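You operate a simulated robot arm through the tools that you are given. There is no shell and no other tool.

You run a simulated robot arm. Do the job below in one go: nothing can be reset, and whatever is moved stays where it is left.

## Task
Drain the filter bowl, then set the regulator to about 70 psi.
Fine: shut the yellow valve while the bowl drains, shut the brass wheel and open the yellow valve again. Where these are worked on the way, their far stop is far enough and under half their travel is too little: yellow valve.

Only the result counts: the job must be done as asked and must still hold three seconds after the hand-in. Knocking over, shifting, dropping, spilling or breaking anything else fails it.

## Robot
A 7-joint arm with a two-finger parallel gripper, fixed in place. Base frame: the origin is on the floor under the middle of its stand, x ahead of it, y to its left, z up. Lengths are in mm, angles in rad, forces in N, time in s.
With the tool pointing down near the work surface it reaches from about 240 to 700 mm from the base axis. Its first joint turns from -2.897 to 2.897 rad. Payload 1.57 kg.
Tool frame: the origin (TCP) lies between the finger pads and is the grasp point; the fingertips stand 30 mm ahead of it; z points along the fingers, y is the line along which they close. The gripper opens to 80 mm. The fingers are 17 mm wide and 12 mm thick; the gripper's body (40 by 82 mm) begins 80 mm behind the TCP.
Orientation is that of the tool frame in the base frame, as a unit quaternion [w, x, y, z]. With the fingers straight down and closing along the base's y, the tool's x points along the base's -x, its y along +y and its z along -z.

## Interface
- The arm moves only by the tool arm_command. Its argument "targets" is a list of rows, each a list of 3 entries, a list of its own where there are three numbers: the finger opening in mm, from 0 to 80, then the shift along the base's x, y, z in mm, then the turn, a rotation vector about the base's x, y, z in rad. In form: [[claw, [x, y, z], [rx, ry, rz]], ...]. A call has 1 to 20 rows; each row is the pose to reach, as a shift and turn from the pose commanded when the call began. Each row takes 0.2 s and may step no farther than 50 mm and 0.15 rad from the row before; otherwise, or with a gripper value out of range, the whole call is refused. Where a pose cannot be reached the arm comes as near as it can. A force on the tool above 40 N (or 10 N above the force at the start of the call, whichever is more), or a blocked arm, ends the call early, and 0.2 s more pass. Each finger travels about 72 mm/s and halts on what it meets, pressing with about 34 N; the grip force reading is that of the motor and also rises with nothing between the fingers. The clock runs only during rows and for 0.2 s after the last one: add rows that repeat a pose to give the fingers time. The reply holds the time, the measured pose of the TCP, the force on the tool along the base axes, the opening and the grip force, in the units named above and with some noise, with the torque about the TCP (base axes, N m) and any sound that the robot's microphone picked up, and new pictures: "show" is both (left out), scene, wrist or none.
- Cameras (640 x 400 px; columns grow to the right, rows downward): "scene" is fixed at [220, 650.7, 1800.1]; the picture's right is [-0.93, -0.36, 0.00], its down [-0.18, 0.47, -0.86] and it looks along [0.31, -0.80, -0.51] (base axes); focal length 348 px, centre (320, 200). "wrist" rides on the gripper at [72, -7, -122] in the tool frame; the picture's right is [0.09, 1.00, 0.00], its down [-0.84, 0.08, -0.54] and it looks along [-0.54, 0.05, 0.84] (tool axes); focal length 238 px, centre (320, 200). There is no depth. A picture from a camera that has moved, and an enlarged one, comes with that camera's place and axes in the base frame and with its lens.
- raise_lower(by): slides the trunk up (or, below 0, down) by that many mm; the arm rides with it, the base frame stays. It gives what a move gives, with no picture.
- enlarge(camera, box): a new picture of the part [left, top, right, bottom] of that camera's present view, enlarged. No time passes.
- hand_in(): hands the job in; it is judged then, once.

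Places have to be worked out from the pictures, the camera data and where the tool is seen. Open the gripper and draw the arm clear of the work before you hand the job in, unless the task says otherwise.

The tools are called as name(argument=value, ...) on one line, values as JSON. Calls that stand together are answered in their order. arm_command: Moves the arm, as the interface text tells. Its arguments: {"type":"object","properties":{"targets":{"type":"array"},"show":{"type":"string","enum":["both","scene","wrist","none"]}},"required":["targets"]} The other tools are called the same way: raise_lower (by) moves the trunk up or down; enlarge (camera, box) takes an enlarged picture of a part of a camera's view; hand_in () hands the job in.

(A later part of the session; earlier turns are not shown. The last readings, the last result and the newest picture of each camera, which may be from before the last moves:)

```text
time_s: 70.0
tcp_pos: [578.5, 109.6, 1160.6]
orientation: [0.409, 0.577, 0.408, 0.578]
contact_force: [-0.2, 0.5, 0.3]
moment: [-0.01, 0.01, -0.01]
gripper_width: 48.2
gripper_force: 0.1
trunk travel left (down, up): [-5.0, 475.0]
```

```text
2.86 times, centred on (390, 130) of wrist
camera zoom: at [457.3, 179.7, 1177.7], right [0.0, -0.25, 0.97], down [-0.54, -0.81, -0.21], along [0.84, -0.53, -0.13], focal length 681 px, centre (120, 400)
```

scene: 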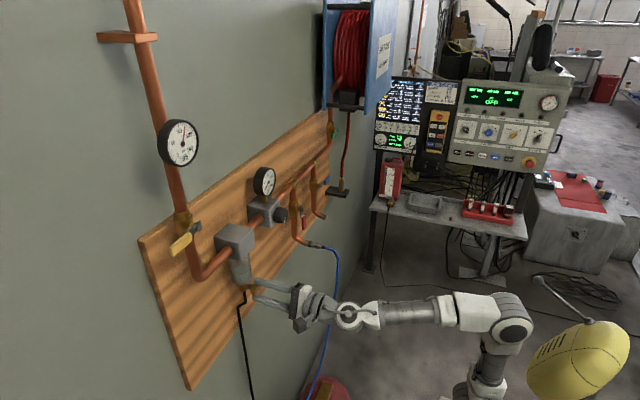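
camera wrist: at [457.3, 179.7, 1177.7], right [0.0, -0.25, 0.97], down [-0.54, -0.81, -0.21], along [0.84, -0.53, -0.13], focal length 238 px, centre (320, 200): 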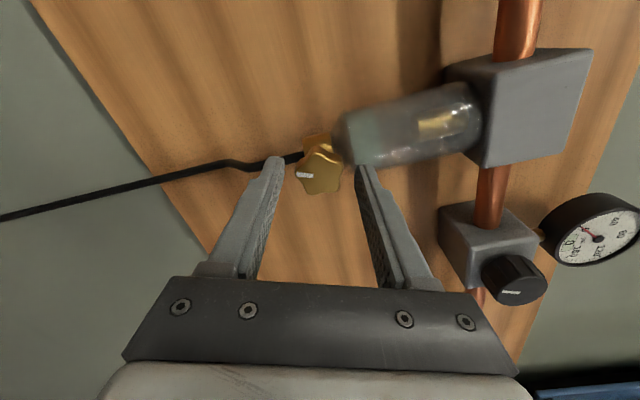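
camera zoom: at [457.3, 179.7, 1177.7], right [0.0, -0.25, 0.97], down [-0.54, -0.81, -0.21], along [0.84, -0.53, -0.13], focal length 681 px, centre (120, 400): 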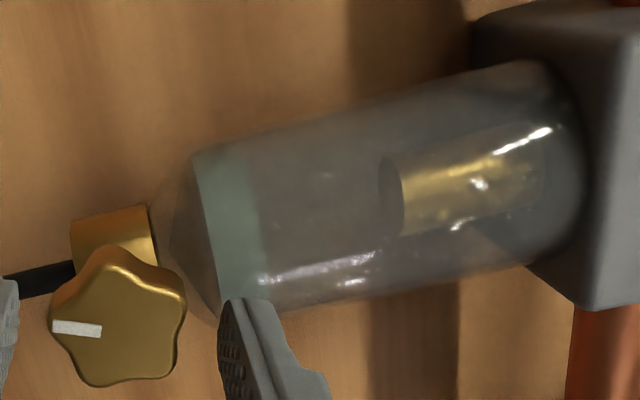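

Dropping steadily; roughly eight more seconds needed. I keep waiting.

arm_command(targets=[[48, [0, 0, 0], [0, 0, 0]], [48, [0, 0, 0], [0, 0, 0]], [48, [0, 0, 0], [0, 0, 0]], [48, [0, 0, 0], [0, 0, 0]], [48, [0, 0, 0], [0, 0, 0]], [48, [0, 0, 0], [0, 0, 0]], [48, [0, 0, 0], [0, 0, 0]], [48, [0, 0, 0], [0, 0, 0]], [48, [0, 0, 0], [0, 0, 0]], [48, [0, 0, 0], [0, 0, 0]], [48, [0, 0, 0], [0, 0, 0]], [48, [0, 0, 0], [0, 0, 0]], [48, [0, 0, 0], [0, 0, 0]], [48, [0, 0, 0], [0, 0, 0]], [48, [0, 0, 0], [0, 0, 0]], [48, [0, 0, 0], [0, 0, 0]], [48, [0, 0, 0], [0, 0, 0]], [48, [0, 0, 0], [0, 0, 0]], [48, [0, 0, 0], [0, 0, 0]], [48, [0, 0, 0], [0, 0, 0]]], show="none")

arm_command(targets=[[48, [0, 0, 0], [0, 0, 0]], [48, [0, 0, 0], [0, 0, 0]], [48, [0, 0, 0], [0, 0, 0]], [48, [0, 0, 0], [0, 0, 0]], [48, [0, 0, 0], [0, 0, 0]], [48, [0, 0, 0], [0, 0, 0]], [48, [0, 0, 0], [0, 0, 0]], [48, [0, 0, 0], [0, 0, 0]], [48, [0, 0, 0], [0, 0, 0]], [48, [0, 0, 0], [0, 0, 0]], [48, [0, 0, 0], [0, 0, 0]], [48, [0, 0, 0], [0, 0, 0]], [48, [0, 0, 0], [0, 0, 0]], [48, [0, 0, 0], [0, 0, 0]], [48, [0, 0, 0], [0, 0, 0]], [48, [0, 0, 0], [0, 0, 0]], [48, [0, 0, 0], [0, 0, 0]], [48, [0, 0, 0], [0, 0, 0]], [48, [0, 0, 0], [0, 0, 0]], [48, [0, 0, 0], [0, 0, 0]]], show="none")

enlarge(camera="wrist", box=[280, 60, 500, 200])

```text
time_s: 74.2
tcp_pos: [578.9, 109.6, 1159.7]
orientation: [0.408, 0.577, 0.407, 0.578]
contact_force: [-0.3, -0.1, 0.3]
moment: [0.0, 0.0, 0.04]
gripper_width: 47.9
gripper_force: 0.0
trunk travel left (down, up): [-5.0, 475.0]
```

```text
time_s: 78.5
tcp_pos: [579.5, 108.9, 1159.8]
orientation: [0.409, 0.577, 0.408, 0.577]
contact_force: [-0.4, 0.2, -0.7]
moment: [0.02, -0.01, 0.01]
gripper_width: 48.2
gripper_force: 0.1
trunk travel left (down, up): [-5.0, 475.0]
```

```text
2.86 times, centred on (390, 130) of wrist
camera zoom: at [457.3, 179.7, 1177.7], right [0.0, -0.25, 0.97], down [-0.54, -0.81, -0.21], along [0.84, -0.53, -0.13], focal length 681 px, centre (120, 400)
```

zoom: 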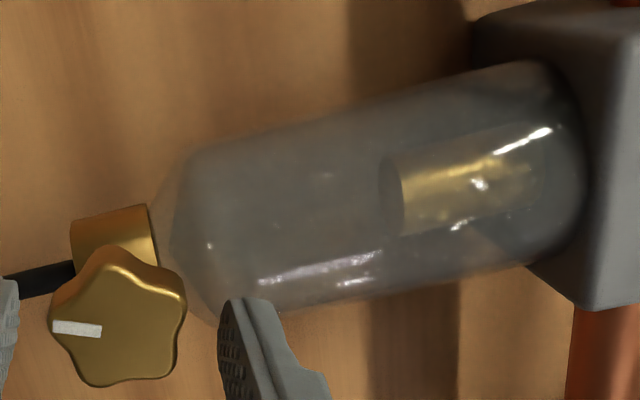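

The bowl is empty. I re-grip the wheel (2 mm higher to ease the earlier pull) after a short extra wait, and check the forces before turning it shut.

arm_command(targets=[[48, [0, 0, 1], [0, 0, 0]], [48, [0, 0, 1], [0, 0, 0]], [48, [0, 0, 1], [0, 0, 0]], [48, [0, 0, 1], [0, 0, 0]], [48, [0, 0, 1], [0, 0, 0]], [48, [0, 0, 1], [0, 0, 0]], [30, [0, 0, 1], [0, 0, 0]], [10, [0, 0, 1], [0, 0, 0]], [10, [0, 0, 1], [0, 0, 0]]], show="wrist")

```text
time_s: 80.5
tcp_pos: [579.1, 109.5, 1160.7]
orientation: [0.407, 0.578, 0.409, 0.577]
contact_force: [-4.9, -0.1, -7.1]
moment: [0.02, 0.12, 0.05]
gripper_width: 33.7
gripper_force: 41.1
trunk travel left (down, up): [-5.0, 475.0]
camera wrist: at [457.6, 179.8, 1177.9], right [0.0, -0.25, 0.97], down [-0.54, -0.82, -0.21], along [0.84, -0.52, -0.13], focal length 238 px, centre (320, 200)
```

wrist: 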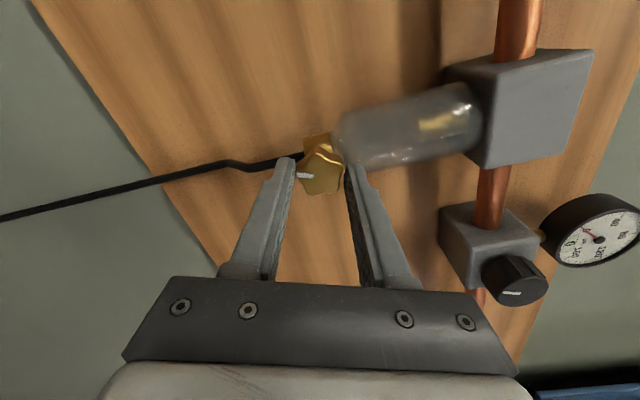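

Grip is good with low forces. Now I turn the wheel clockwise back toward shut.

arm_command(targets=[[10, [0, 0, 0], [0.12, 0, 0]], [10, [0, 0, 0], [0.24, 0, 0]], [10, [0, 0, 0], [0.36, 0, 0]], [10, [0, 0, 0], [0.48, 0, 0]], [10, [0, 0, 0], [0.6, 0, 0]], [10, [0, 0, 0], [0.72, 0, 0]], [10, [0, 0, 0], [0.84, 0, 0]], [10, [0, 0, 0], [0.96, 0, 0]], [10, [0, 0, 0], [1.08, 0, 0]], [10, [0, 0, 0], [1.2, 0, 0]], [10, [0, 0, 0], [1.32, 0, 0]], [10, [0, 0, 0], [1.44, 0, 0]], [10, [0, 0, 0], [1.56, 0, 0]], [10, [0, 0, 0], [1.68, 0, 0]]], show="wrist")

```text
time_s: 83.5
tcp_pos: [578.0, 109.2, 1160.8]
orientation: [-0.158, 0.69, -0.158, 0.688]
contact_force: [-13.3, 3.3, -18.2]
moment: [-0.01, 0.7, 0.52]
gripper_width: 33.2
gripper_force: 41.6
trunk travel left (down, up): [-5.0, 475.0]
camera wrist: at [457.9, 85.2, 1227.9], right [0.0, -0.94, -0.35], down [-0.54, 0.3, -0.79], along [0.84, 0.19, -0.51], focal length 238 px, centre (320, 200)
```

wrist: 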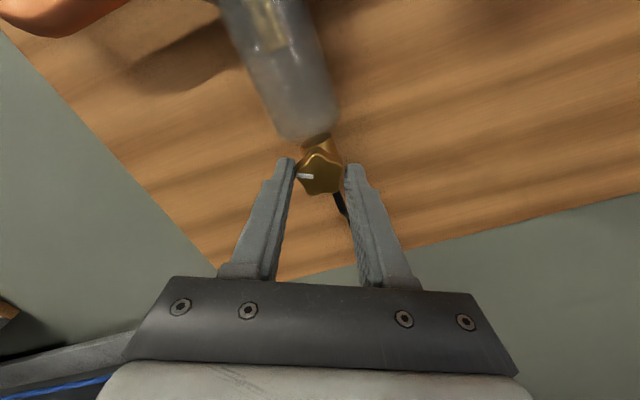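

It follows well. I ease z by 2 mm and turn the remaining 1.12 rad plus a little, to seat it.

arm_command(targets=[[10, [1, 0, -2], [0.12, 0, 0]], [10, [1, 0, -2], [0.24, 0, 0]], [10, [1, 0, -2], [0.36, 0, 0]], [10, [1, 0, -2], [0.48, 0, 0]], [10, [1, 0, -2], [0.6, 0, 0]], [10, [1, 0, -2], [0.72, 0, 0]], [10, [1, 0, -2], [0.84, 0, 0]], [10, [1, 0, -2], [0.96, 0, 0]], [10, [1, 0, -2], [1.04, 0, 0]], [10, [1, 0, -2], [1.1, 0, 0]], [10, [1, 0, -2], [1.15, 0, 0]], [10, [1, 0, -2], [1.2, 0, 0]]])

```text
time_s: 86.0
tcp_pos: [579.0, 108.4, 1161.1]
orientation: [0.519, -0.478, 0.521, -0.481]
contact_force: [-13.8, 0.3, -4.9]
moment: [-0.37, 0.53, -0.1]
gripper_width: 33.2
gripper_force: 41.7
trunk travel left (down, up): [-5.0, 475.0]
camera wrist: at [457.9, 37.0, 1160.8], right [0.0, -0.01, -1.0], down [-0.54, 0.84, -0.01], along [0.84, 0.54, -0.01], focal length 238 px, centre (320, 200)
```

scene: 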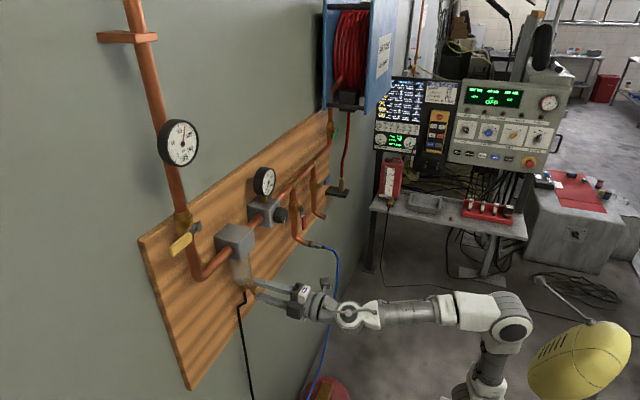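
wrist: 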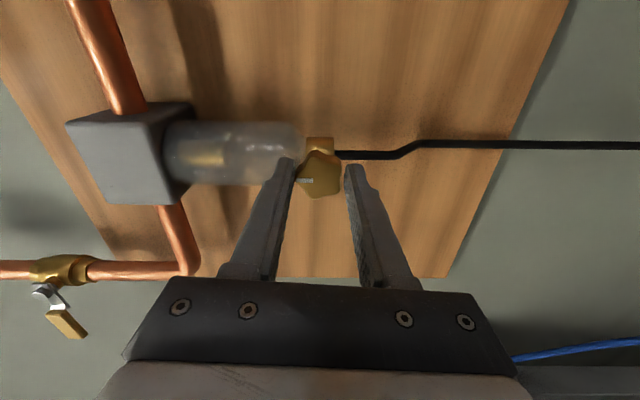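

There's now 0.37 N·m resisting, so it's at or near its seat. I nudge slightly further to confirm the stop.

arm_command(targets=[[10, [1, 0, 1], [0.05, 0, 0]], [10, [1, 0, 1], [0.1, 0, 0]], [10, [1, 0, 1], [0.1, 0, 0]]], show="wrist")

enlarge(camera="wrist", box=[250, 100, 390, 220])

```text
time_s: 86.8
tcp_pos: [579.6, 109.1, 1161.1]
orientation: [0.541, -0.453, 0.544, -0.454]
contact_force: [-17.4, -4.4, -15.0]
moment: [-0.52, 0.27, -0.28]
gripper_width: 33.3
gripper_force: 41.5
trunk travel left (down, up): [-5.0, 475.0]
camera wrist: at [459.0, 37.1, 1153.8], right [0.0, 0.09, -1.0], down [-0.54, 0.84, 0.08], along [0.84, 0.54, 0.05], focal length 238 px, centre (320, 200)
```

wrist: 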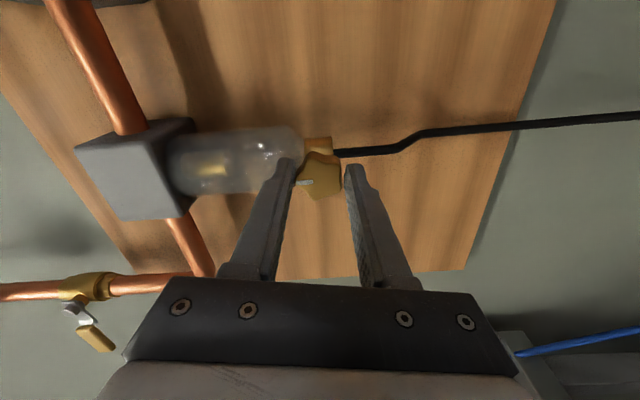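

```text
3.33 times, centred on (320, 160) of wrist
camera zoom: at [459.0, 37.1, 1153.8], right [0.0, 0.09, -1.0], down [-0.54, 0.84, 0.08], along [0.84, 0.54, 0.05], focal length 794 px, centre (320, 333)
```

zoom: 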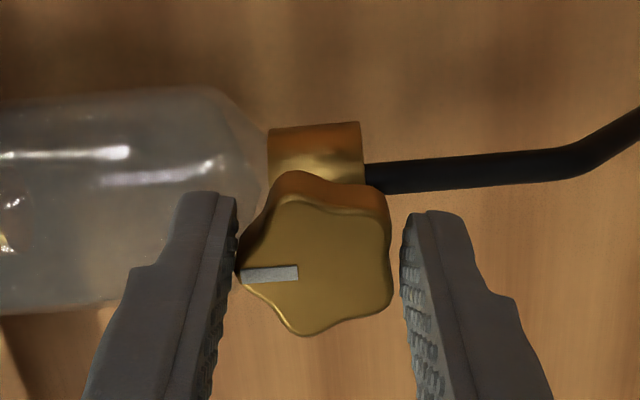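

The wheel is against its stop (0.5 N·m and the grip starts to slip), so the drain is shut with the mark back at the top. I release, withdraw from the wheel, and raise the trunk for the yellow lever.

arm_command(targets=[[50, [0, 0, -1], [0, 0, 0]], [70, [0, 0, -1], [0, 0, 0]], [70, [-10, 0, -1], [0, 0, 0]], [70, [-30, 0, -1], [0, 0, 0]], [70, [-60, 0, -1], [-0.09, 0, 0]], [70, [-90, 0, -1], [-0.18, 0, 0]], [70, [-90, 0, -1], [-0.18, 0, 0]]], show="wrist")

enlarge(camera="wrist", box=[200, 70, 400, 190])

```text
time_s: 88.5
tcp_pos: [492.6, 108.9, 1157.4]
orientation: [0.497, -0.502, 0.502, -0.499]
contact_force: [1.1, -0.1, 0.0]
moment: [0.01, 0.04, -0.02]
gripper_width: 70.1
gripper_force: 0.1
trunk travel left (down, up): [-5.0, 475.0]
camera wrist: at [371.4, 37.7, 1165.0], right [-0.01, -0.09, -1.0], down [-0.54, 0.84, -0.08], along [0.84, 0.54, -0.06], focal length 238 px, centre (320, 200)
```

wrist: 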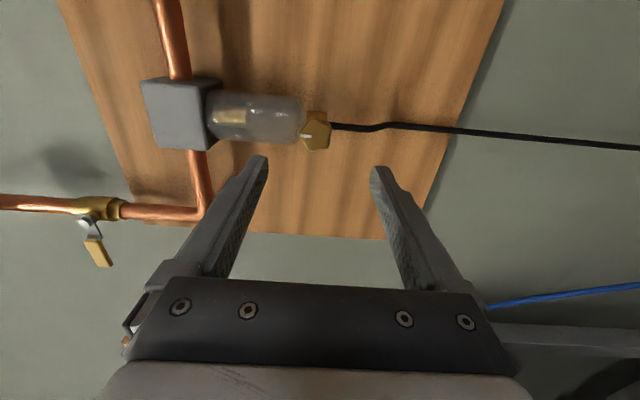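

```text
3.20 times, centred on (300, 130) of wrist
camera zoom: at [371.4, 37.7, 1165.0], right [-0.01, -0.09, -1.0], down [-0.54, 0.84, -0.08], along [0.84, 0.54, -0.06], focal length 763 px, centre (384, 424)
```

zoom: 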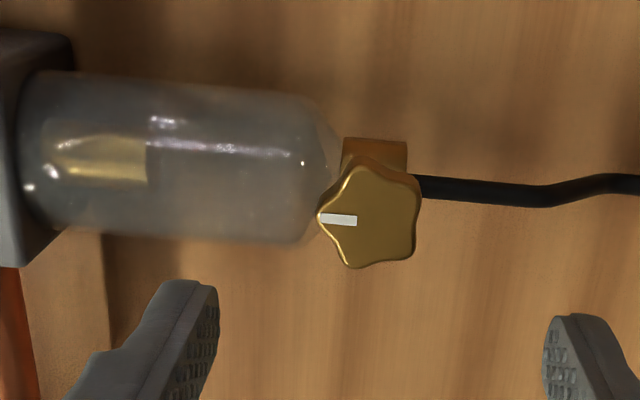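

The bowl is empty and the wheel mark is back at its original shut position. I raise the trunk 150 mm, close the fingers and move above the yellow lever's end, still at x≈490.

raise_lower(by=150)

arm_command(targets=[[50, [0, 35, 25], [0, 0, 0]], [30, [0, 70, 50], [0, 0, 0]], [10, [0, 105, 75], [0, 0, 0]], [0, [0, 140, 100], [0, 0, 0]], [0, [0, 172, 125], [0, 0, 0]], [0, [0, 202, 153], [0, 0, 0]], [0, [0, 202, 156], [0, 0, 0]]])

```text
time_s: 90.2
tcp_pos: [492.5, 106.9, 1309.5]
orientation: [0.497, -0.501, 0.502, -0.5]
contact_force: [0.5, 0.5, -0.2]
moment: [-0.01, -0.01, 0.03]
gripper_width: 70.0
gripper_force: 0.1
trunk travel left (down, up): [-155.0, 325.0]
```

```text
time_s: 91.8
tcp_pos: [492.0, 311.9, 1467.5]
orientation: [0.499, -0.5, 0.501, -0.5]
contact_force: [1.0, -0.4, 0.8]
moment: [-0.03, -0.01, -0.04]
gripper_width: 0.1
gripper_force: 21.7
trunk travel left (down, up): [-155.0, 325.0]
camera wrist: at [370.0, 240.2, 1474.3], right [0.0, -0.09, -1.0], down [-0.54, 0.84, -0.08], along [0.84, 0.54, -0.05], focal length 238 px, centre (320, 200)
```

scene: 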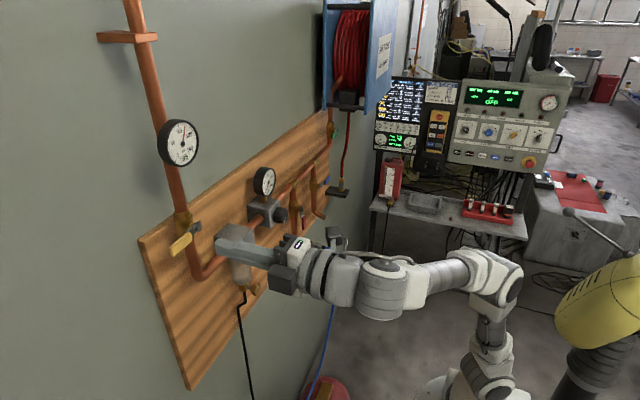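
wrist: 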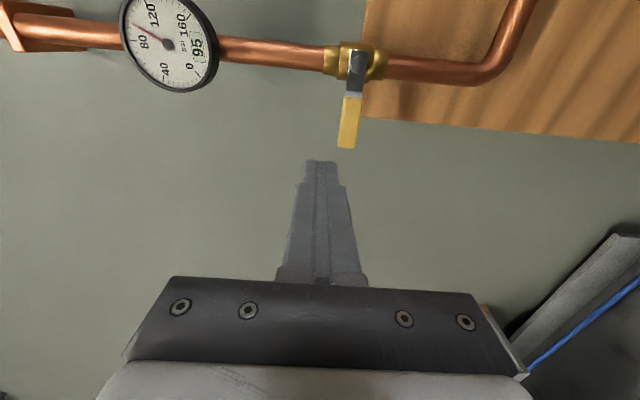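

The lever (tip about y=326, z=1437) is just below the poker's line. I advance over it at z≈1467 and then press it down a first bit.

arm_command(targets=[[0, [30, -1, 0], [0, 0, 0]], [0, [60, -2, 0], [0, 0, 0]], [0, [94, -2, 0], [0, 0, 0]], [0, [94, -2, 0], [0, 0, 0]], [0, [94, -1, -8], [0, 0, 0]], [0, [94, 0, -16], [0, 0, 0]], [0, [94, 1, -24], [0, 0, 0]], [0, [94, 2, -32], [0, 0, 0]], [0, [94, 2, -40], [0, 0, 0]]])

```text
time_s: 93.8
tcp_pos: [585.4, 312.9, 1425.1]
orientation: [0.499, -0.5, 0.5, -0.5]
contact_force: [0.0, -0.7, 2.0]
moment: [-0.03, -0.1, 0.0]
gripper_width: 0.2
gripper_force: 21.4
trunk travel left (down, up): [-155.0, 325.0]
camera wrist: at [462.9, 242.3, 1432.1], right [0.0, -0.09, -1.0], down [-0.54, 0.84, -0.08], along [0.84, 0.54, -0.05], focal length 238 px, centre (320, 200)
```

scene: 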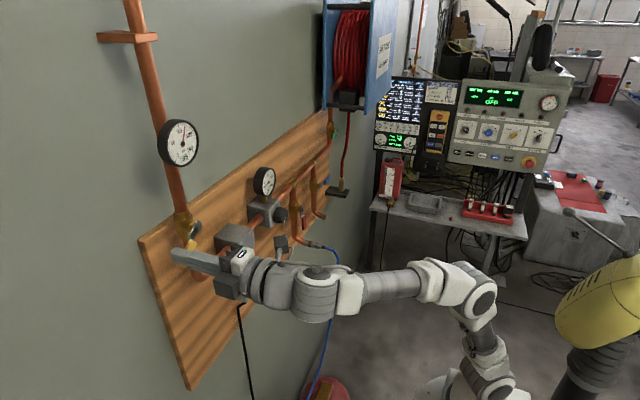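
wrist: 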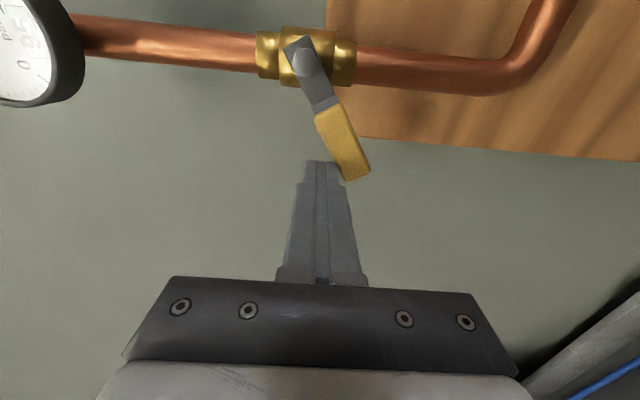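

The lever is following easily. I continue along the arc to swing it fully down to its open stop.

arm_command(targets=[[0, [0, -2, -7], [0, 0, 0]], [0, [0, -5, -14], [0, 0, 0]], [0, [0, -9, -21], [0, 0, 0]], [0, [0, -14.5, -28], [0, 0, 0]], [0, [0, -21, -34], [0, 0, 0]], [0, [0, -29, -40], [0, 0, 0]], [0, [0, -36, -43.5], [0, 0, 0]], [0, [0, -42, -46], [0, 0, 0]], [0, [0, -46, -47], [0, 0, 0]], [0, [0, -49, -47], [0, 0, 0]], [0, [0, -52, -47], [0, 0, 0]], [0, [0, -54, -47], [0, 0, 0]]])

```text
time_s: 96.4
tcp_pos: [584.1, 266.8, 1378.1]
orientation: [-0.501, 0.503, -0.497, 0.498]
contact_force: [7.3, 26.2, 3.3]
moment: [-0.11, -0.04, 0.57]
gripper_width: 0.0
gripper_force: 21.5
trunk travel left (down, up): [-155.0, 325.0]
camera wrist: at [463.9, 194.2, 1385.5], right [0.0, -0.1, -1.0], down [-0.55, 0.83, -0.08], along [0.83, 0.55, -0.05], focal length 238 px, centre (320, 200)
```

scene: 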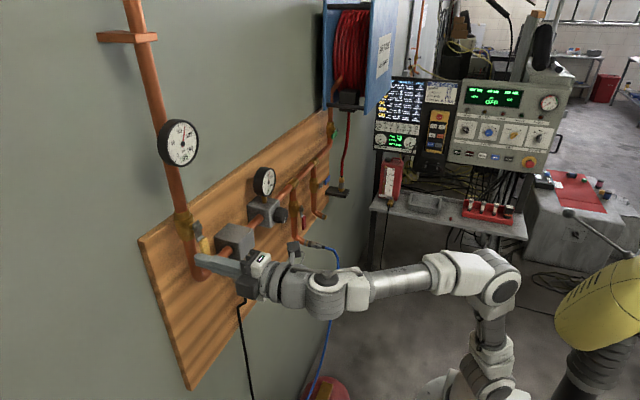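
wrist: 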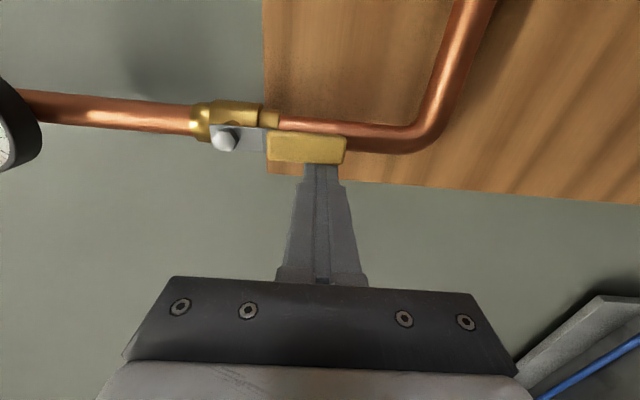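

The lever is back down against its open stop (26 N). I back off sideways, withdraw, and read the gauges.

arm_command(targets=[[0, [0, 10, 0], [0, 0, 0]], [0, [0, 20, 0], [0, 0, 0]], [0, [-30, 22, 0], [0, 0, 0]], [0, [-65, 22, 0], [0, 0, 0]], [0, [-95, 10, 0], [0, 0, 0]], [0, [-95, -20, -10], [0, 0, 0]], [0, [-95, -55, -20], [0, 0, 0]], [0, [-95, -55, -20], [0, 0, 0]]], show="none")

enlarge(camera="scene", box=[240, 150, 300, 230])

enlarge(camera="scene", box=[140, 90, 340, 300])

```text
time_s: 98.2
tcp_pos: [487.4, 201.5, 1360.0]
orientation: [-0.5, 0.5, -0.5, 0.5]
contact_force: [0.1, 0.6, -1.0]
moment: [-0.02, -0.02, 0.01]
gripper_width: 0.3
gripper_force: 21.1
trunk travel left (down, up): [-155.0, 325.0]
```

```text
5.00 times, centred on (270, 190) of scene
camera zoom: at [220.0, 650.7, 1800.1], right [-0.93, -0.36, 0.0], down [-0.18, 0.47, -0.86], along [0.31, -0.8, -0.51], focal length 1738 px, centre (570, 250)
```

zoom: 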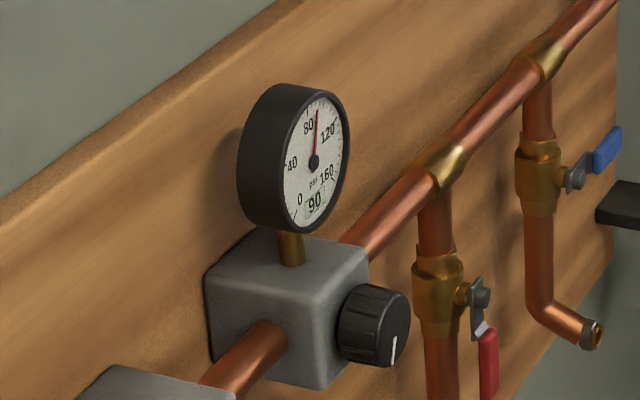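

```text
1.90 times, centred on (240, 195) of scene
camera zoom: at [220.0, 650.7, 1800.1], right [-0.93, -0.36, 0.0], down [-0.18, 0.47, -0.86], along [0.31, -0.8, -0.51], focal length 662 px, centre (472, 210)
```

zoom: 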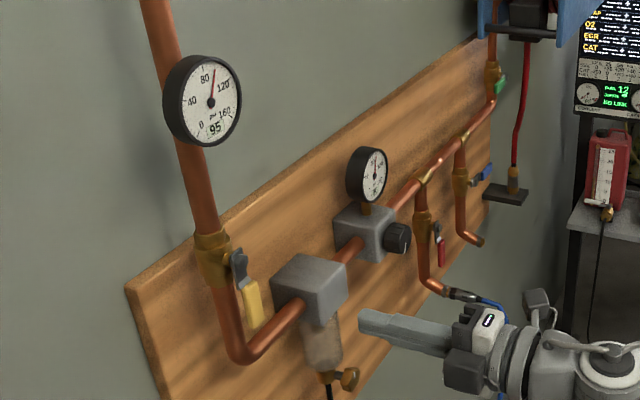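

The supply gauge is 95, the regulated gauge is back to 90 psi, and the yellow lever is fully down. Next is the regulator knob near (594,-30,1298): I lower the trunk and move in front of it.

raise_lower(by=-145)

arm_command(targets=[[20, [0, -25, 15], [0, 0, 0]], [40, [0, -60, 30], [0, 0, 0]], [60, [0, -95, 45], [0, 0, 0]], [70, [0, -130, 60], [0, 0, 0]], [70, [0, -165, 70], [0, 0, 0]], [70, [0, -200, 80], [0, 0, 0]], [70, [0, -231, 83], [0, 0, 0]], [70, [0, -231, 83], [0, 0, 0]]])

```text
time_s: 99.9
tcp_pos: [488.1, 202.1, 1215.8]
orientation: [0.499, -0.5, 0.5, -0.5]
contact_force: [0.3, -0.2, -0.2]
moment: [0.02, 0.0, -0.03]
gripper_width: 0.0
gripper_force: 20.7
trunk travel left (down, up): [-10.0, 470.0]
```

```text
time_s: 101.7
tcp_pos: [487.3, -31.5, 1298.6]
orientation: [0.5, -0.5, 0.5, -0.5]
contact_force: [-0.6, -0.7, -1.0]
moment: [-0.02, -0.01, -0.02]
gripper_width: 69.9
gripper_force: 0.1
trunk travel left (down, up): [-10.0, 470.0]
camera wrist: at [365.7, -102.5, 1303.9], right [0.0, -0.09, -1.0], down [-0.54, 0.84, -0.08], along [0.84, 0.54, -0.05], focal length 238 px, centre (320, 200)
```

scene: 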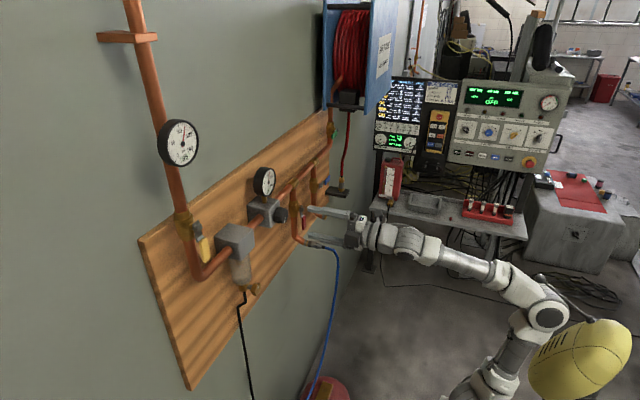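
wrist: 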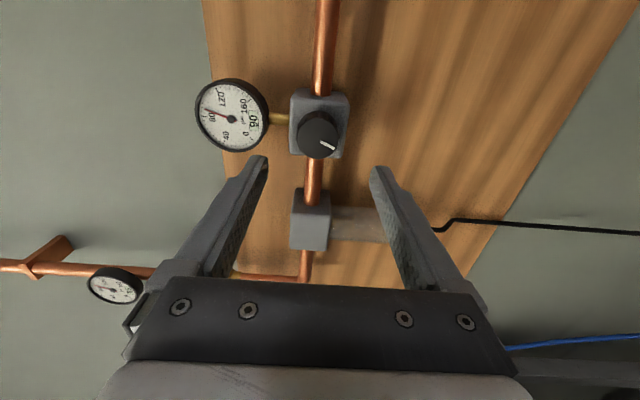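

The TCP tracked well and the knob is in view. I zoom for its exact place from both cameras.

enlarge(camera="wrist", box=[220, 80, 420, 200])

enlarge(camera="scene", box=[240, 180, 320, 250])

```text
3.20 times, centred on (320, 140) of wrist
camera zoom: at [365.7, -102.5, 1303.9], right [0.0, -0.09, -1.0], down [-0.54, 0.84, -0.08], along [0.84, 0.54, -0.05], focal length 763 px, centre (320, 392)
```

zoom: 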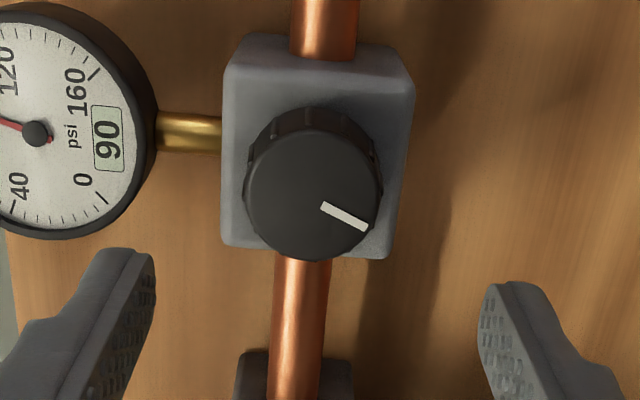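

```text
5.71 times, centred on (280, 215) of scene
camera zoom: at [220.0, 650.7, 1800.1], right [-0.93, -0.36, 0.0], down [-0.18, 0.47, -0.86], along [0.31, -0.8, -0.51], focal length 1986 px, centre (549, 114)
```

zoom: 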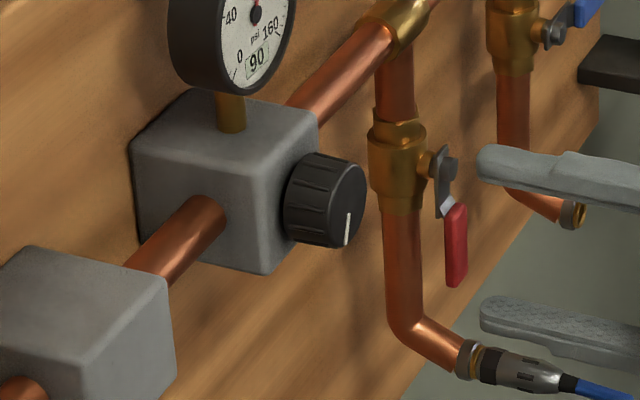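

Knob face centre is about (585,-31,1298), 40 mm diameter, mark pointing down-left, block front at ≈607. I advance so the tips reach x≈600 and close on it.

arm_command(targets=[[70, [25, 0.5, 0], [0, 0, 0]], [70, [50, 0.5, 0], [0, 0, 0]], [70, [70, 0.5, 0], [0, 0, 0]], [70, [83, 0.5, 0], [0, 0, 0]], [70, [83, 0.5, 0], [0, 0, 0]], [50, [83, 0.5, 0], [0, 0, 0]], [30, [83, 0.5, 0], [0, 0, 0]], [20, [83, 0.5, 0], [0, 0, 0]]])

```text
time_s: 103.5
tcp_pos: [571.5, -28.2, 1299.1]
orientation: [0.5, -0.5, 0.5, -0.5]
contact_force: [7.5, 0.1, 10.0]
moment: [-0.02, -0.28, 0.0]
gripper_width: 40.9
gripper_force: 43.3
trunk travel left (down, up): [-10.0, 470.0]
camera wrist: at [449.4, -100.4, 1305.5], right [0.0, -0.09, -1.0], down [-0.54, 0.84, -0.08], along [0.84, 0.54, -0.05], focal length 238 px, centre (320, 200)
```

scene: 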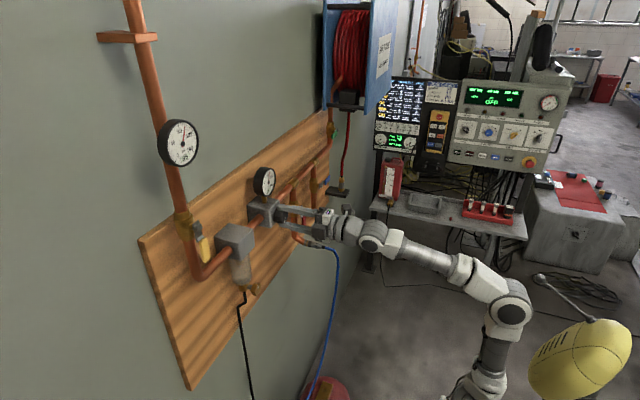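
wrist: 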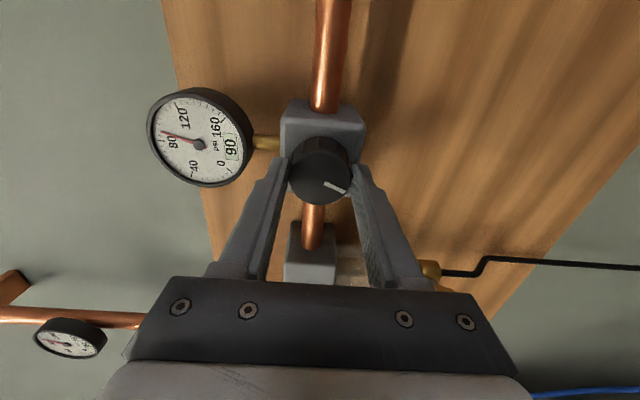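

Gripped at 41 mm. I turn the knob counter-clockwise by 0.3 rad and read the gauge.

arm_command(targets=[[20, [0, -1, 1.5], [0, 0, 0]], [20, [0, -1, 1.5], [-0.1, 0, 0]], [20, [0, -1, 1.5], [-0.2, 0, 0]], [20, [0, -1, 1.5], [-0.3, 0, 0]], [20, [0, -1, 1.5], [-0.3, 0, 0]], [20, [0, -1, 1.5], [-0.3, 0, 0]]], show="wrist")

enlarge(camera="scene", box=[240, 150, 300, 230])

```text
time_s: 104.9
tcp_pos: [571.8, -30.2, 1300.4]
orientation: [-0.419, 0.57, -0.419, 0.57]
contact_force: [5.5, 2.5, 7.2]
moment: [-0.03, -0.2, 0.07]
gripper_width: 41.0
gripper_force: 45.0
trunk travel left (down, up): [-10.0, 470.0]
camera wrist: at [449.3, -95.2, 1326.7], right [0.0, -0.38, -0.92], down [-0.54, 0.78, -0.32], along [0.84, 0.5, -0.21], focal length 238 px, centre (320, 200)
```

wrist: 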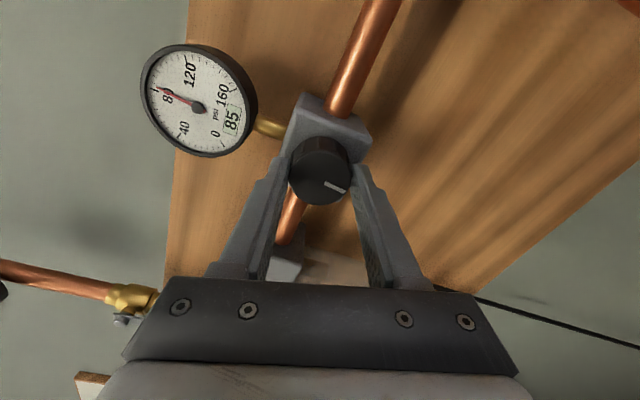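

```text
5.00 times, centred on (270, 190) of scene
camera zoom: at [220.0, 650.7, 1800.1], right [-0.93, -0.36, 0.0], down [-0.18, 0.47, -0.86], along [0.31, -0.8, -0.51], focal length 1738 px, centre (570, 250)
```

zoom: 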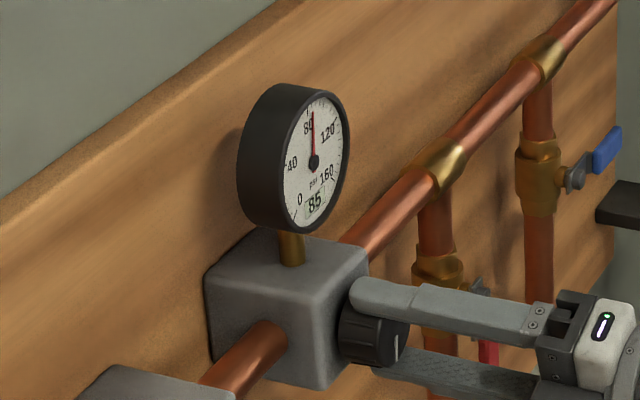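

The gauge fell to 85, so counter-clockwise lowers it at roughly 5 psi per 0.3 rad. I turn another 0.6 rad and let it settle.

arm_command(targets=[[20, [0, 0, 1], [-0.1, 0, 0]], [20, [0, 0, 1], [-0.2, 0, 0]], [20, [0, 0, 1], [-0.3, 0, 0]], [20, [0, 0, 1], [-0.4, 0, 0]], [20, [0, 0, 1], [-0.5, 0, 0]], [20, [0, 0, 1], [-0.6, 0, 0]], [20, [0, 0, 1], [-0.6, 0, 0]], [20, [0, 0, 1], [-0.6, 0, 0]], [20, [0, 0, 1], [-0.6, 0, 0]], [20, [0, 0, 1], [-0.6, 0, 0]]], show="wrist")

enlarge(camera="scene", box=[240, 150, 300, 230])

```text
time_s: 107.1
tcp_pos: [571.7, -29.2, 1299.2]
orientation: [-0.232, 0.668, -0.233, 0.667]
contact_force: [1.2, 3.8, -8.4]
moment: [-0.03, 0.34, 0.19]
gripper_width: 41.0
gripper_force: 45.1
trunk travel left (down, up): [-10.0, 470.0]
camera wrist: at [449.4, -68.2, 1359.3], right [0.0, -0.84, -0.55], down [-0.54, 0.46, -0.7], along [0.84, 0.29, -0.46], focal length 238 px, centre (320, 200)
```

wrist: 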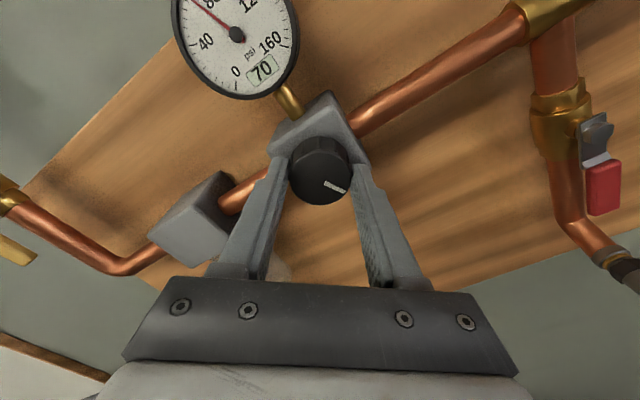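

```text
5.00 times, centred on (270, 190) of scene
camera zoom: at [220.0, 650.7, 1800.1], right [-0.93, -0.36, 0.0], down [-0.18, 0.47, -0.86], along [0.31, -0.8, -0.51], focal length 1738 px, centre (570, 250)
```

zoom: 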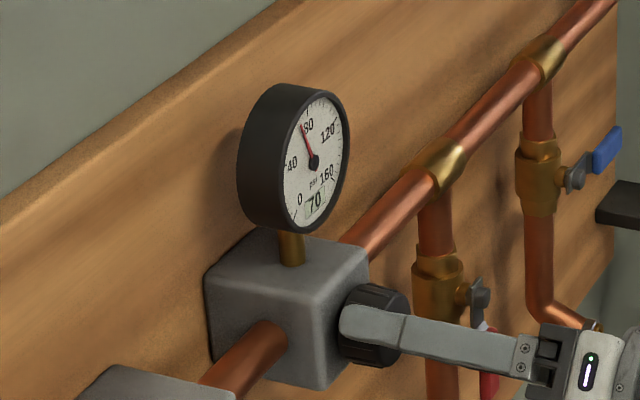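

The gauge reads 70 psi. I hold a second more to see that it's settled before letting go.

arm_command(targets=[[20, [0, 0, 0], [0, 0, 0]], [20, [0, 0, 0], [0, 0, 0]], [20, [0, 0, 0], [0, 0, 0]], [20, [0, 0, 0], [0, 0, 0]], [20, [0, 0, 0], [0, 0, 0]], [20, [0, 0, 0], [0, 0, 0]], [20, [0, 0, 0], [0, 0, 0]], [20, [0, 0, 0], [0, 0, 0]]], show="none")

enlarge(camera="wrist", box=[160, 0, 320, 110])

```text
time_s: 108.9
tcp_pos: [571.0, -29.6, 1299.7]
orientation: [-0.231, 0.668, -0.233, 0.667]
contact_force: [-4.5, 4.4, -16.7]
moment: [-0.01, 0.56, 0.11]
gripper_width: 40.9
gripper_force: 45.0
trunk travel left (down, up): [-10.0, 470.0]
```

```text
3.64 times, centred on (240, 55) of wrist
camera zoom: at [449.4, -68.2, 1359.3], right [0.0, -0.84, -0.55], down [-0.54, 0.46, -0.7], along [0.84, 0.29, -0.46], focal length 867 px, centre (611, 727)
```

zoom: 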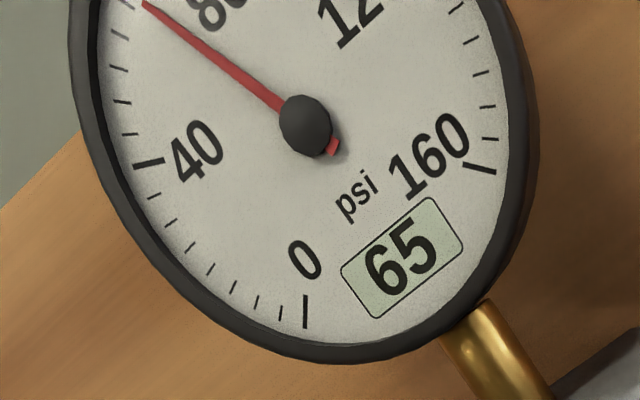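

It had not settled: now 65. The gauge lags, so I wait longer to find the final value.

arm_command(targets=[[20, [0, 0, -1], [0, 0, 0]], [20, [0, 0, -1], [0, 0, 0]], [20, [0, 0, -1], [0, 0, 0]], [20, [0, 0, -1], [0, 0, 0]], [20, [0, 0, -1], [0, 0, 0]], [20, [0, 0, -1], [0, 0, 0]], [20, [0, 0, -1], [0, 0, 0]], [20, [0, 0, -1], [0, 0, 0]], [20, [0, 0, -1], [0, 0, 0]], [20, [0, 0, -1], [0, 0, 0]], [20, [0, 0, -1], [0, 0, 0]], [20, [0, 0, -1], [0, 0, 0]], [20, [0, 0, -1], [0, 0, 0]], [20, [0, 0, -1], [0, 0, 0]], [20, [0, 0, -1], [0, 0, 0]]], show="none")

enlarge(camera="wrist", box=[160, 0, 320, 110])

enlarge(camera="scene", box=[250, 155, 290, 205])

```text
time_s: 112.1
tcp_pos: [571.6, -29.0, 1298.5]
orientation: [-0.232, 0.667, -0.234, 0.668]
contact_force: [0.4, 2.1, -6.6]
moment: [0.0, 0.25, 0.06]
gripper_width: 41.0
gripper_force: 45.3
trunk travel left (down, up): [-10.0, 470.0]
```

```text
3.64 times, centred on (240, 55) of wrist
camera zoom: at [449.3, -68.3, 1359.0], right [0.0, -0.84, -0.55], down [-0.54, 0.46, -0.7], along [0.84, 0.29, -0.45], focal length 867 px, centre (611, 727)
```

zoom: 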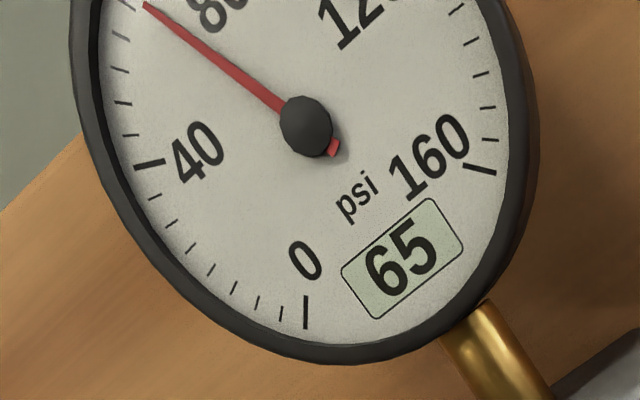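

```text
8.00 times, centred on (270, 180) of scene
camera zoom: at [220.0, 650.7, 1800.1], right [-0.93, -0.36, 0.0], down [-0.18, 0.47, -0.86], along [0.31, -0.8, -0.51], focal length 2781 px, centre (720, 360)
```

zoom: 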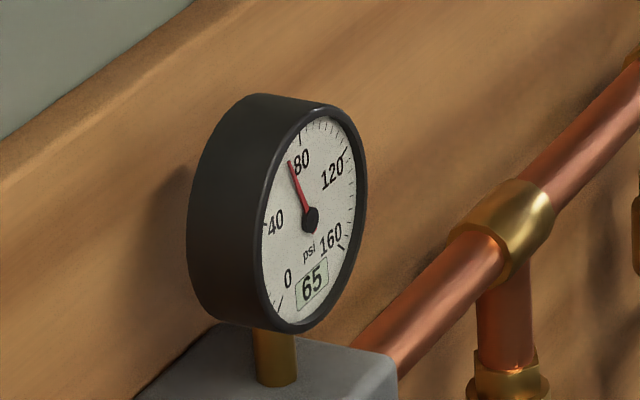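

Settled at about 66 psi (needle just above the 65 tick), after about 0.9 rad for 24 psi. I turn back clockwise by 0.14 rad and wait for it to settle.

arm_command(targets=[[20, [0, 0, 0], [0.05, 0, 0]], [20, [0, 0, 0], [0.1, 0, 0]], [20, [0, 0, 0], [0.14, 0, 0]], [20, [0, 0, 0], [0.14, 0, 0]], [20, [0, 0, 0], [0.14, 0, 0]], [20, [0, 0, 0], [0.14, 0, 0]], [20, [0, 0, 0], [0.14, 0, 0]], [20, [0, 0, 0], [0.14, 0, 0]], [20, [0, 0, 0], [0.14, 0, 0]], [20, [0, 0, 0], [0.14, 0, 0]], [20, [0, 0, 0], [0.14, 0, 0]], [20, [0, 0, 0], [0.14, 0, 0]], [20, [0, 0, 0], [0.14, 0, 0]], [20, [0, 0, 0], [0.14, 0, 0]], [20, [0, 0, 0], [0.14, 0, 0]], [20, [0, 0, 0], [0.14, 0, 0]], [20, [0, 0, 0], [0.14, 0, 0]], [20, [0, 0, 0], [0.14, 0, 0]], [20, [0, 0, 0], [0.14, 0, 0]], [20, [0, 0, 0], [0.14, 0, 0]]], show="wrist")

enlarge(camera="wrist", box=[150, 0, 300, 120])

enlarge(camera="scene", box=[255, 160, 285, 200])

```text
time_s: 116.3
tcp_pos: [569.9, -30.1, 1297.7]
orientation: [-0.278, 0.65, -0.279, 0.65]
contact_force: [12.5, 1.1, 9.8]
moment: [0.0, -0.27, 0.03]
gripper_width: 41.1
gripper_force: 45.2
trunk travel left (down, up): [-10.0, 470.0]
camera wrist: at [449.1, -76.3, 1352.9], right [0.0, -0.75, -0.66], down [-0.54, 0.55, -0.63], along [0.84, 0.36, -0.41], focal length 238 px, centre (320, 200)
```

wrist: 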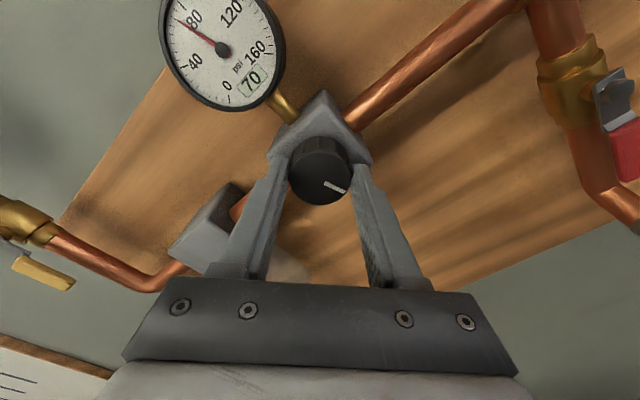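

```text
3.33 times, centred on (225, 60) of wrist
camera zoom: at [449.1, -76.3, 1352.9], right [0.0, -0.75, -0.66], down [-0.54, 0.55, -0.63], along [0.84, 0.36, -0.41], focal length 794 px, centre (637, 667)
```

zoom: 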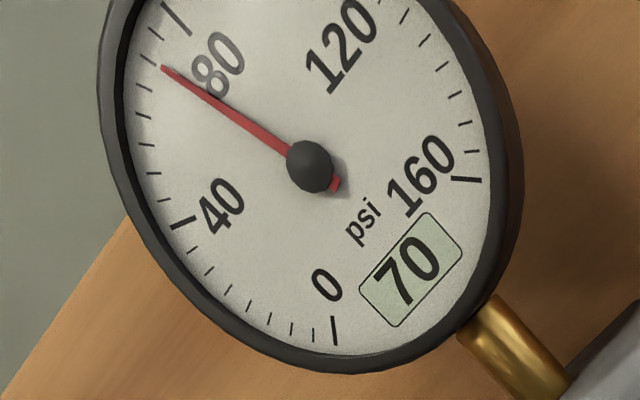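

```text
10.00 times, centred on (270, 180) of scene
camera zoom: at [220.0, 650.7, 1800.1], right [-0.93, -0.36, 0.0], down [-0.18, 0.47, -0.86], along [0.31, -0.8, -0.51], focal length 3476 px, centre (820, 400)
```

zoom: 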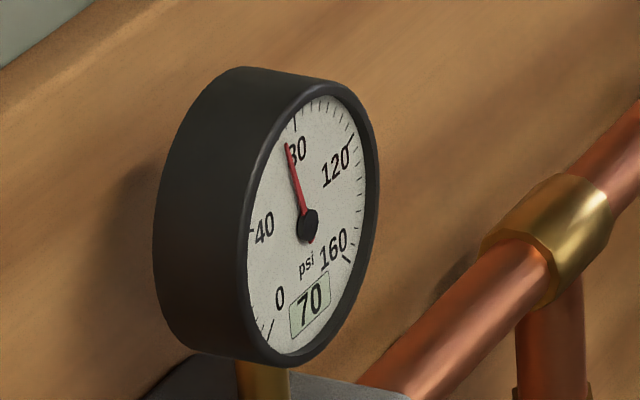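

The gauge now reads 70 (needle about 71). I open the fingers gently and back straight off the knob.

arm_command(targets=[[50, [0, 0, 0], [0, 0, 0]], [62, [0, 0, 0], [0, 0, 0]], [62, [0, 0, 0], [0, 0, 0]], [62, [-15, 0, 0], [0, 0, 0]], [62, [-40, 0, 0], [0, 0, 0]], [62, [-75, 0, 0], [0, 0, 0]], [62, [-100, 0, 0], [0, 0, 0]], [62, [-100, 0, 0], [0, 0, 0]]])

enlarge(camera="scene", box=[255, 160, 285, 200])

enlarge(camera="scene", box=[140, 90, 340, 300])

```text
time_s: 118.1
tcp_pos: [470.7, -31.3, 1301.1]
orientation: [-0.278, 0.649, -0.28, 0.65]
contact_force: [0.2, 0.7, 0.0]
moment: [0.04, -0.03, -0.01]
gripper_width: 62.1
gripper_force: 0.0
trunk travel left (down, up): [-10.0, 470.0]
camera wrist: at [348.6, -77.2, 1353.8], right [0.0, -0.75, -0.66], down [-0.54, 0.55, -0.63], along [0.84, 0.36, -0.41], focal length 238 px, centre (320, 200)
```

scene: 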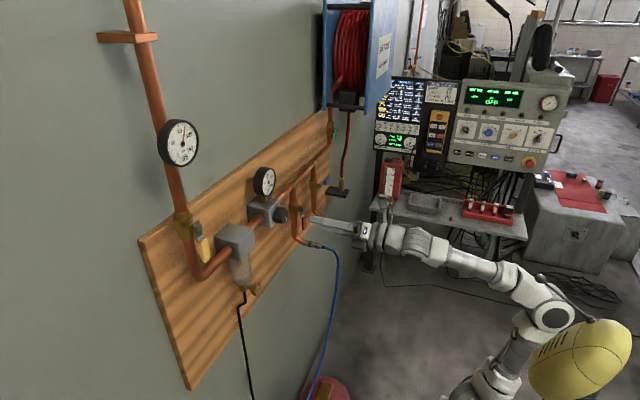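
wrist: 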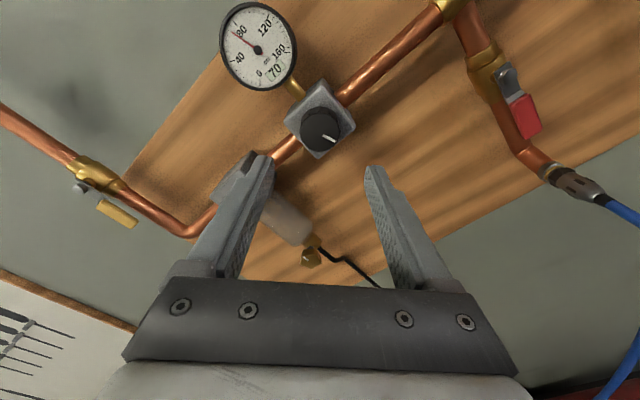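

```text
10.00 times, centred on (270, 180) of scene
camera zoom: at [220.0, 650.7, 1800.1], right [-0.93, -0.36, 0.0], down [-0.18, 0.47, -0.86], along [0.31, -0.8, -0.51], focal length 3476 px, centre (820, 400)
```

zoom: 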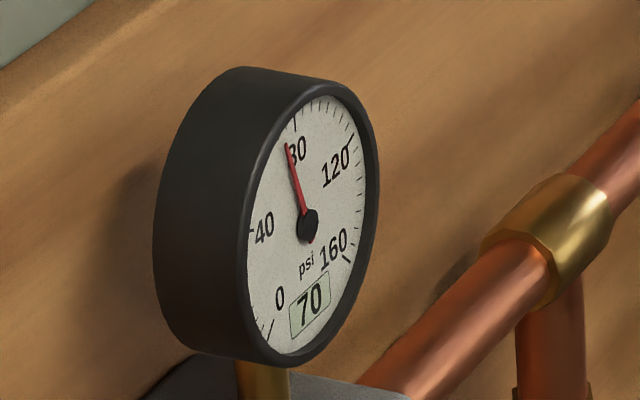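

```text
1.90 times, centred on (240, 195) of scene
camera zoom: at [220.0, 650.7, 1800.1], right [-0.93, -0.36, 0.0], down [-0.18, 0.47, -0.86], along [0.31, -0.8, -0.51], focal length 662 px, centre (472, 210)
```

zoom: 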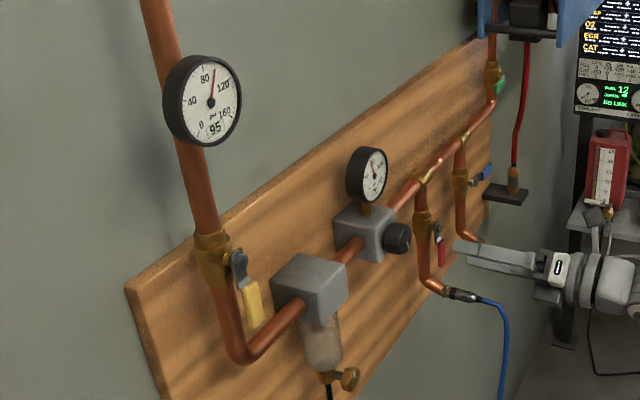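

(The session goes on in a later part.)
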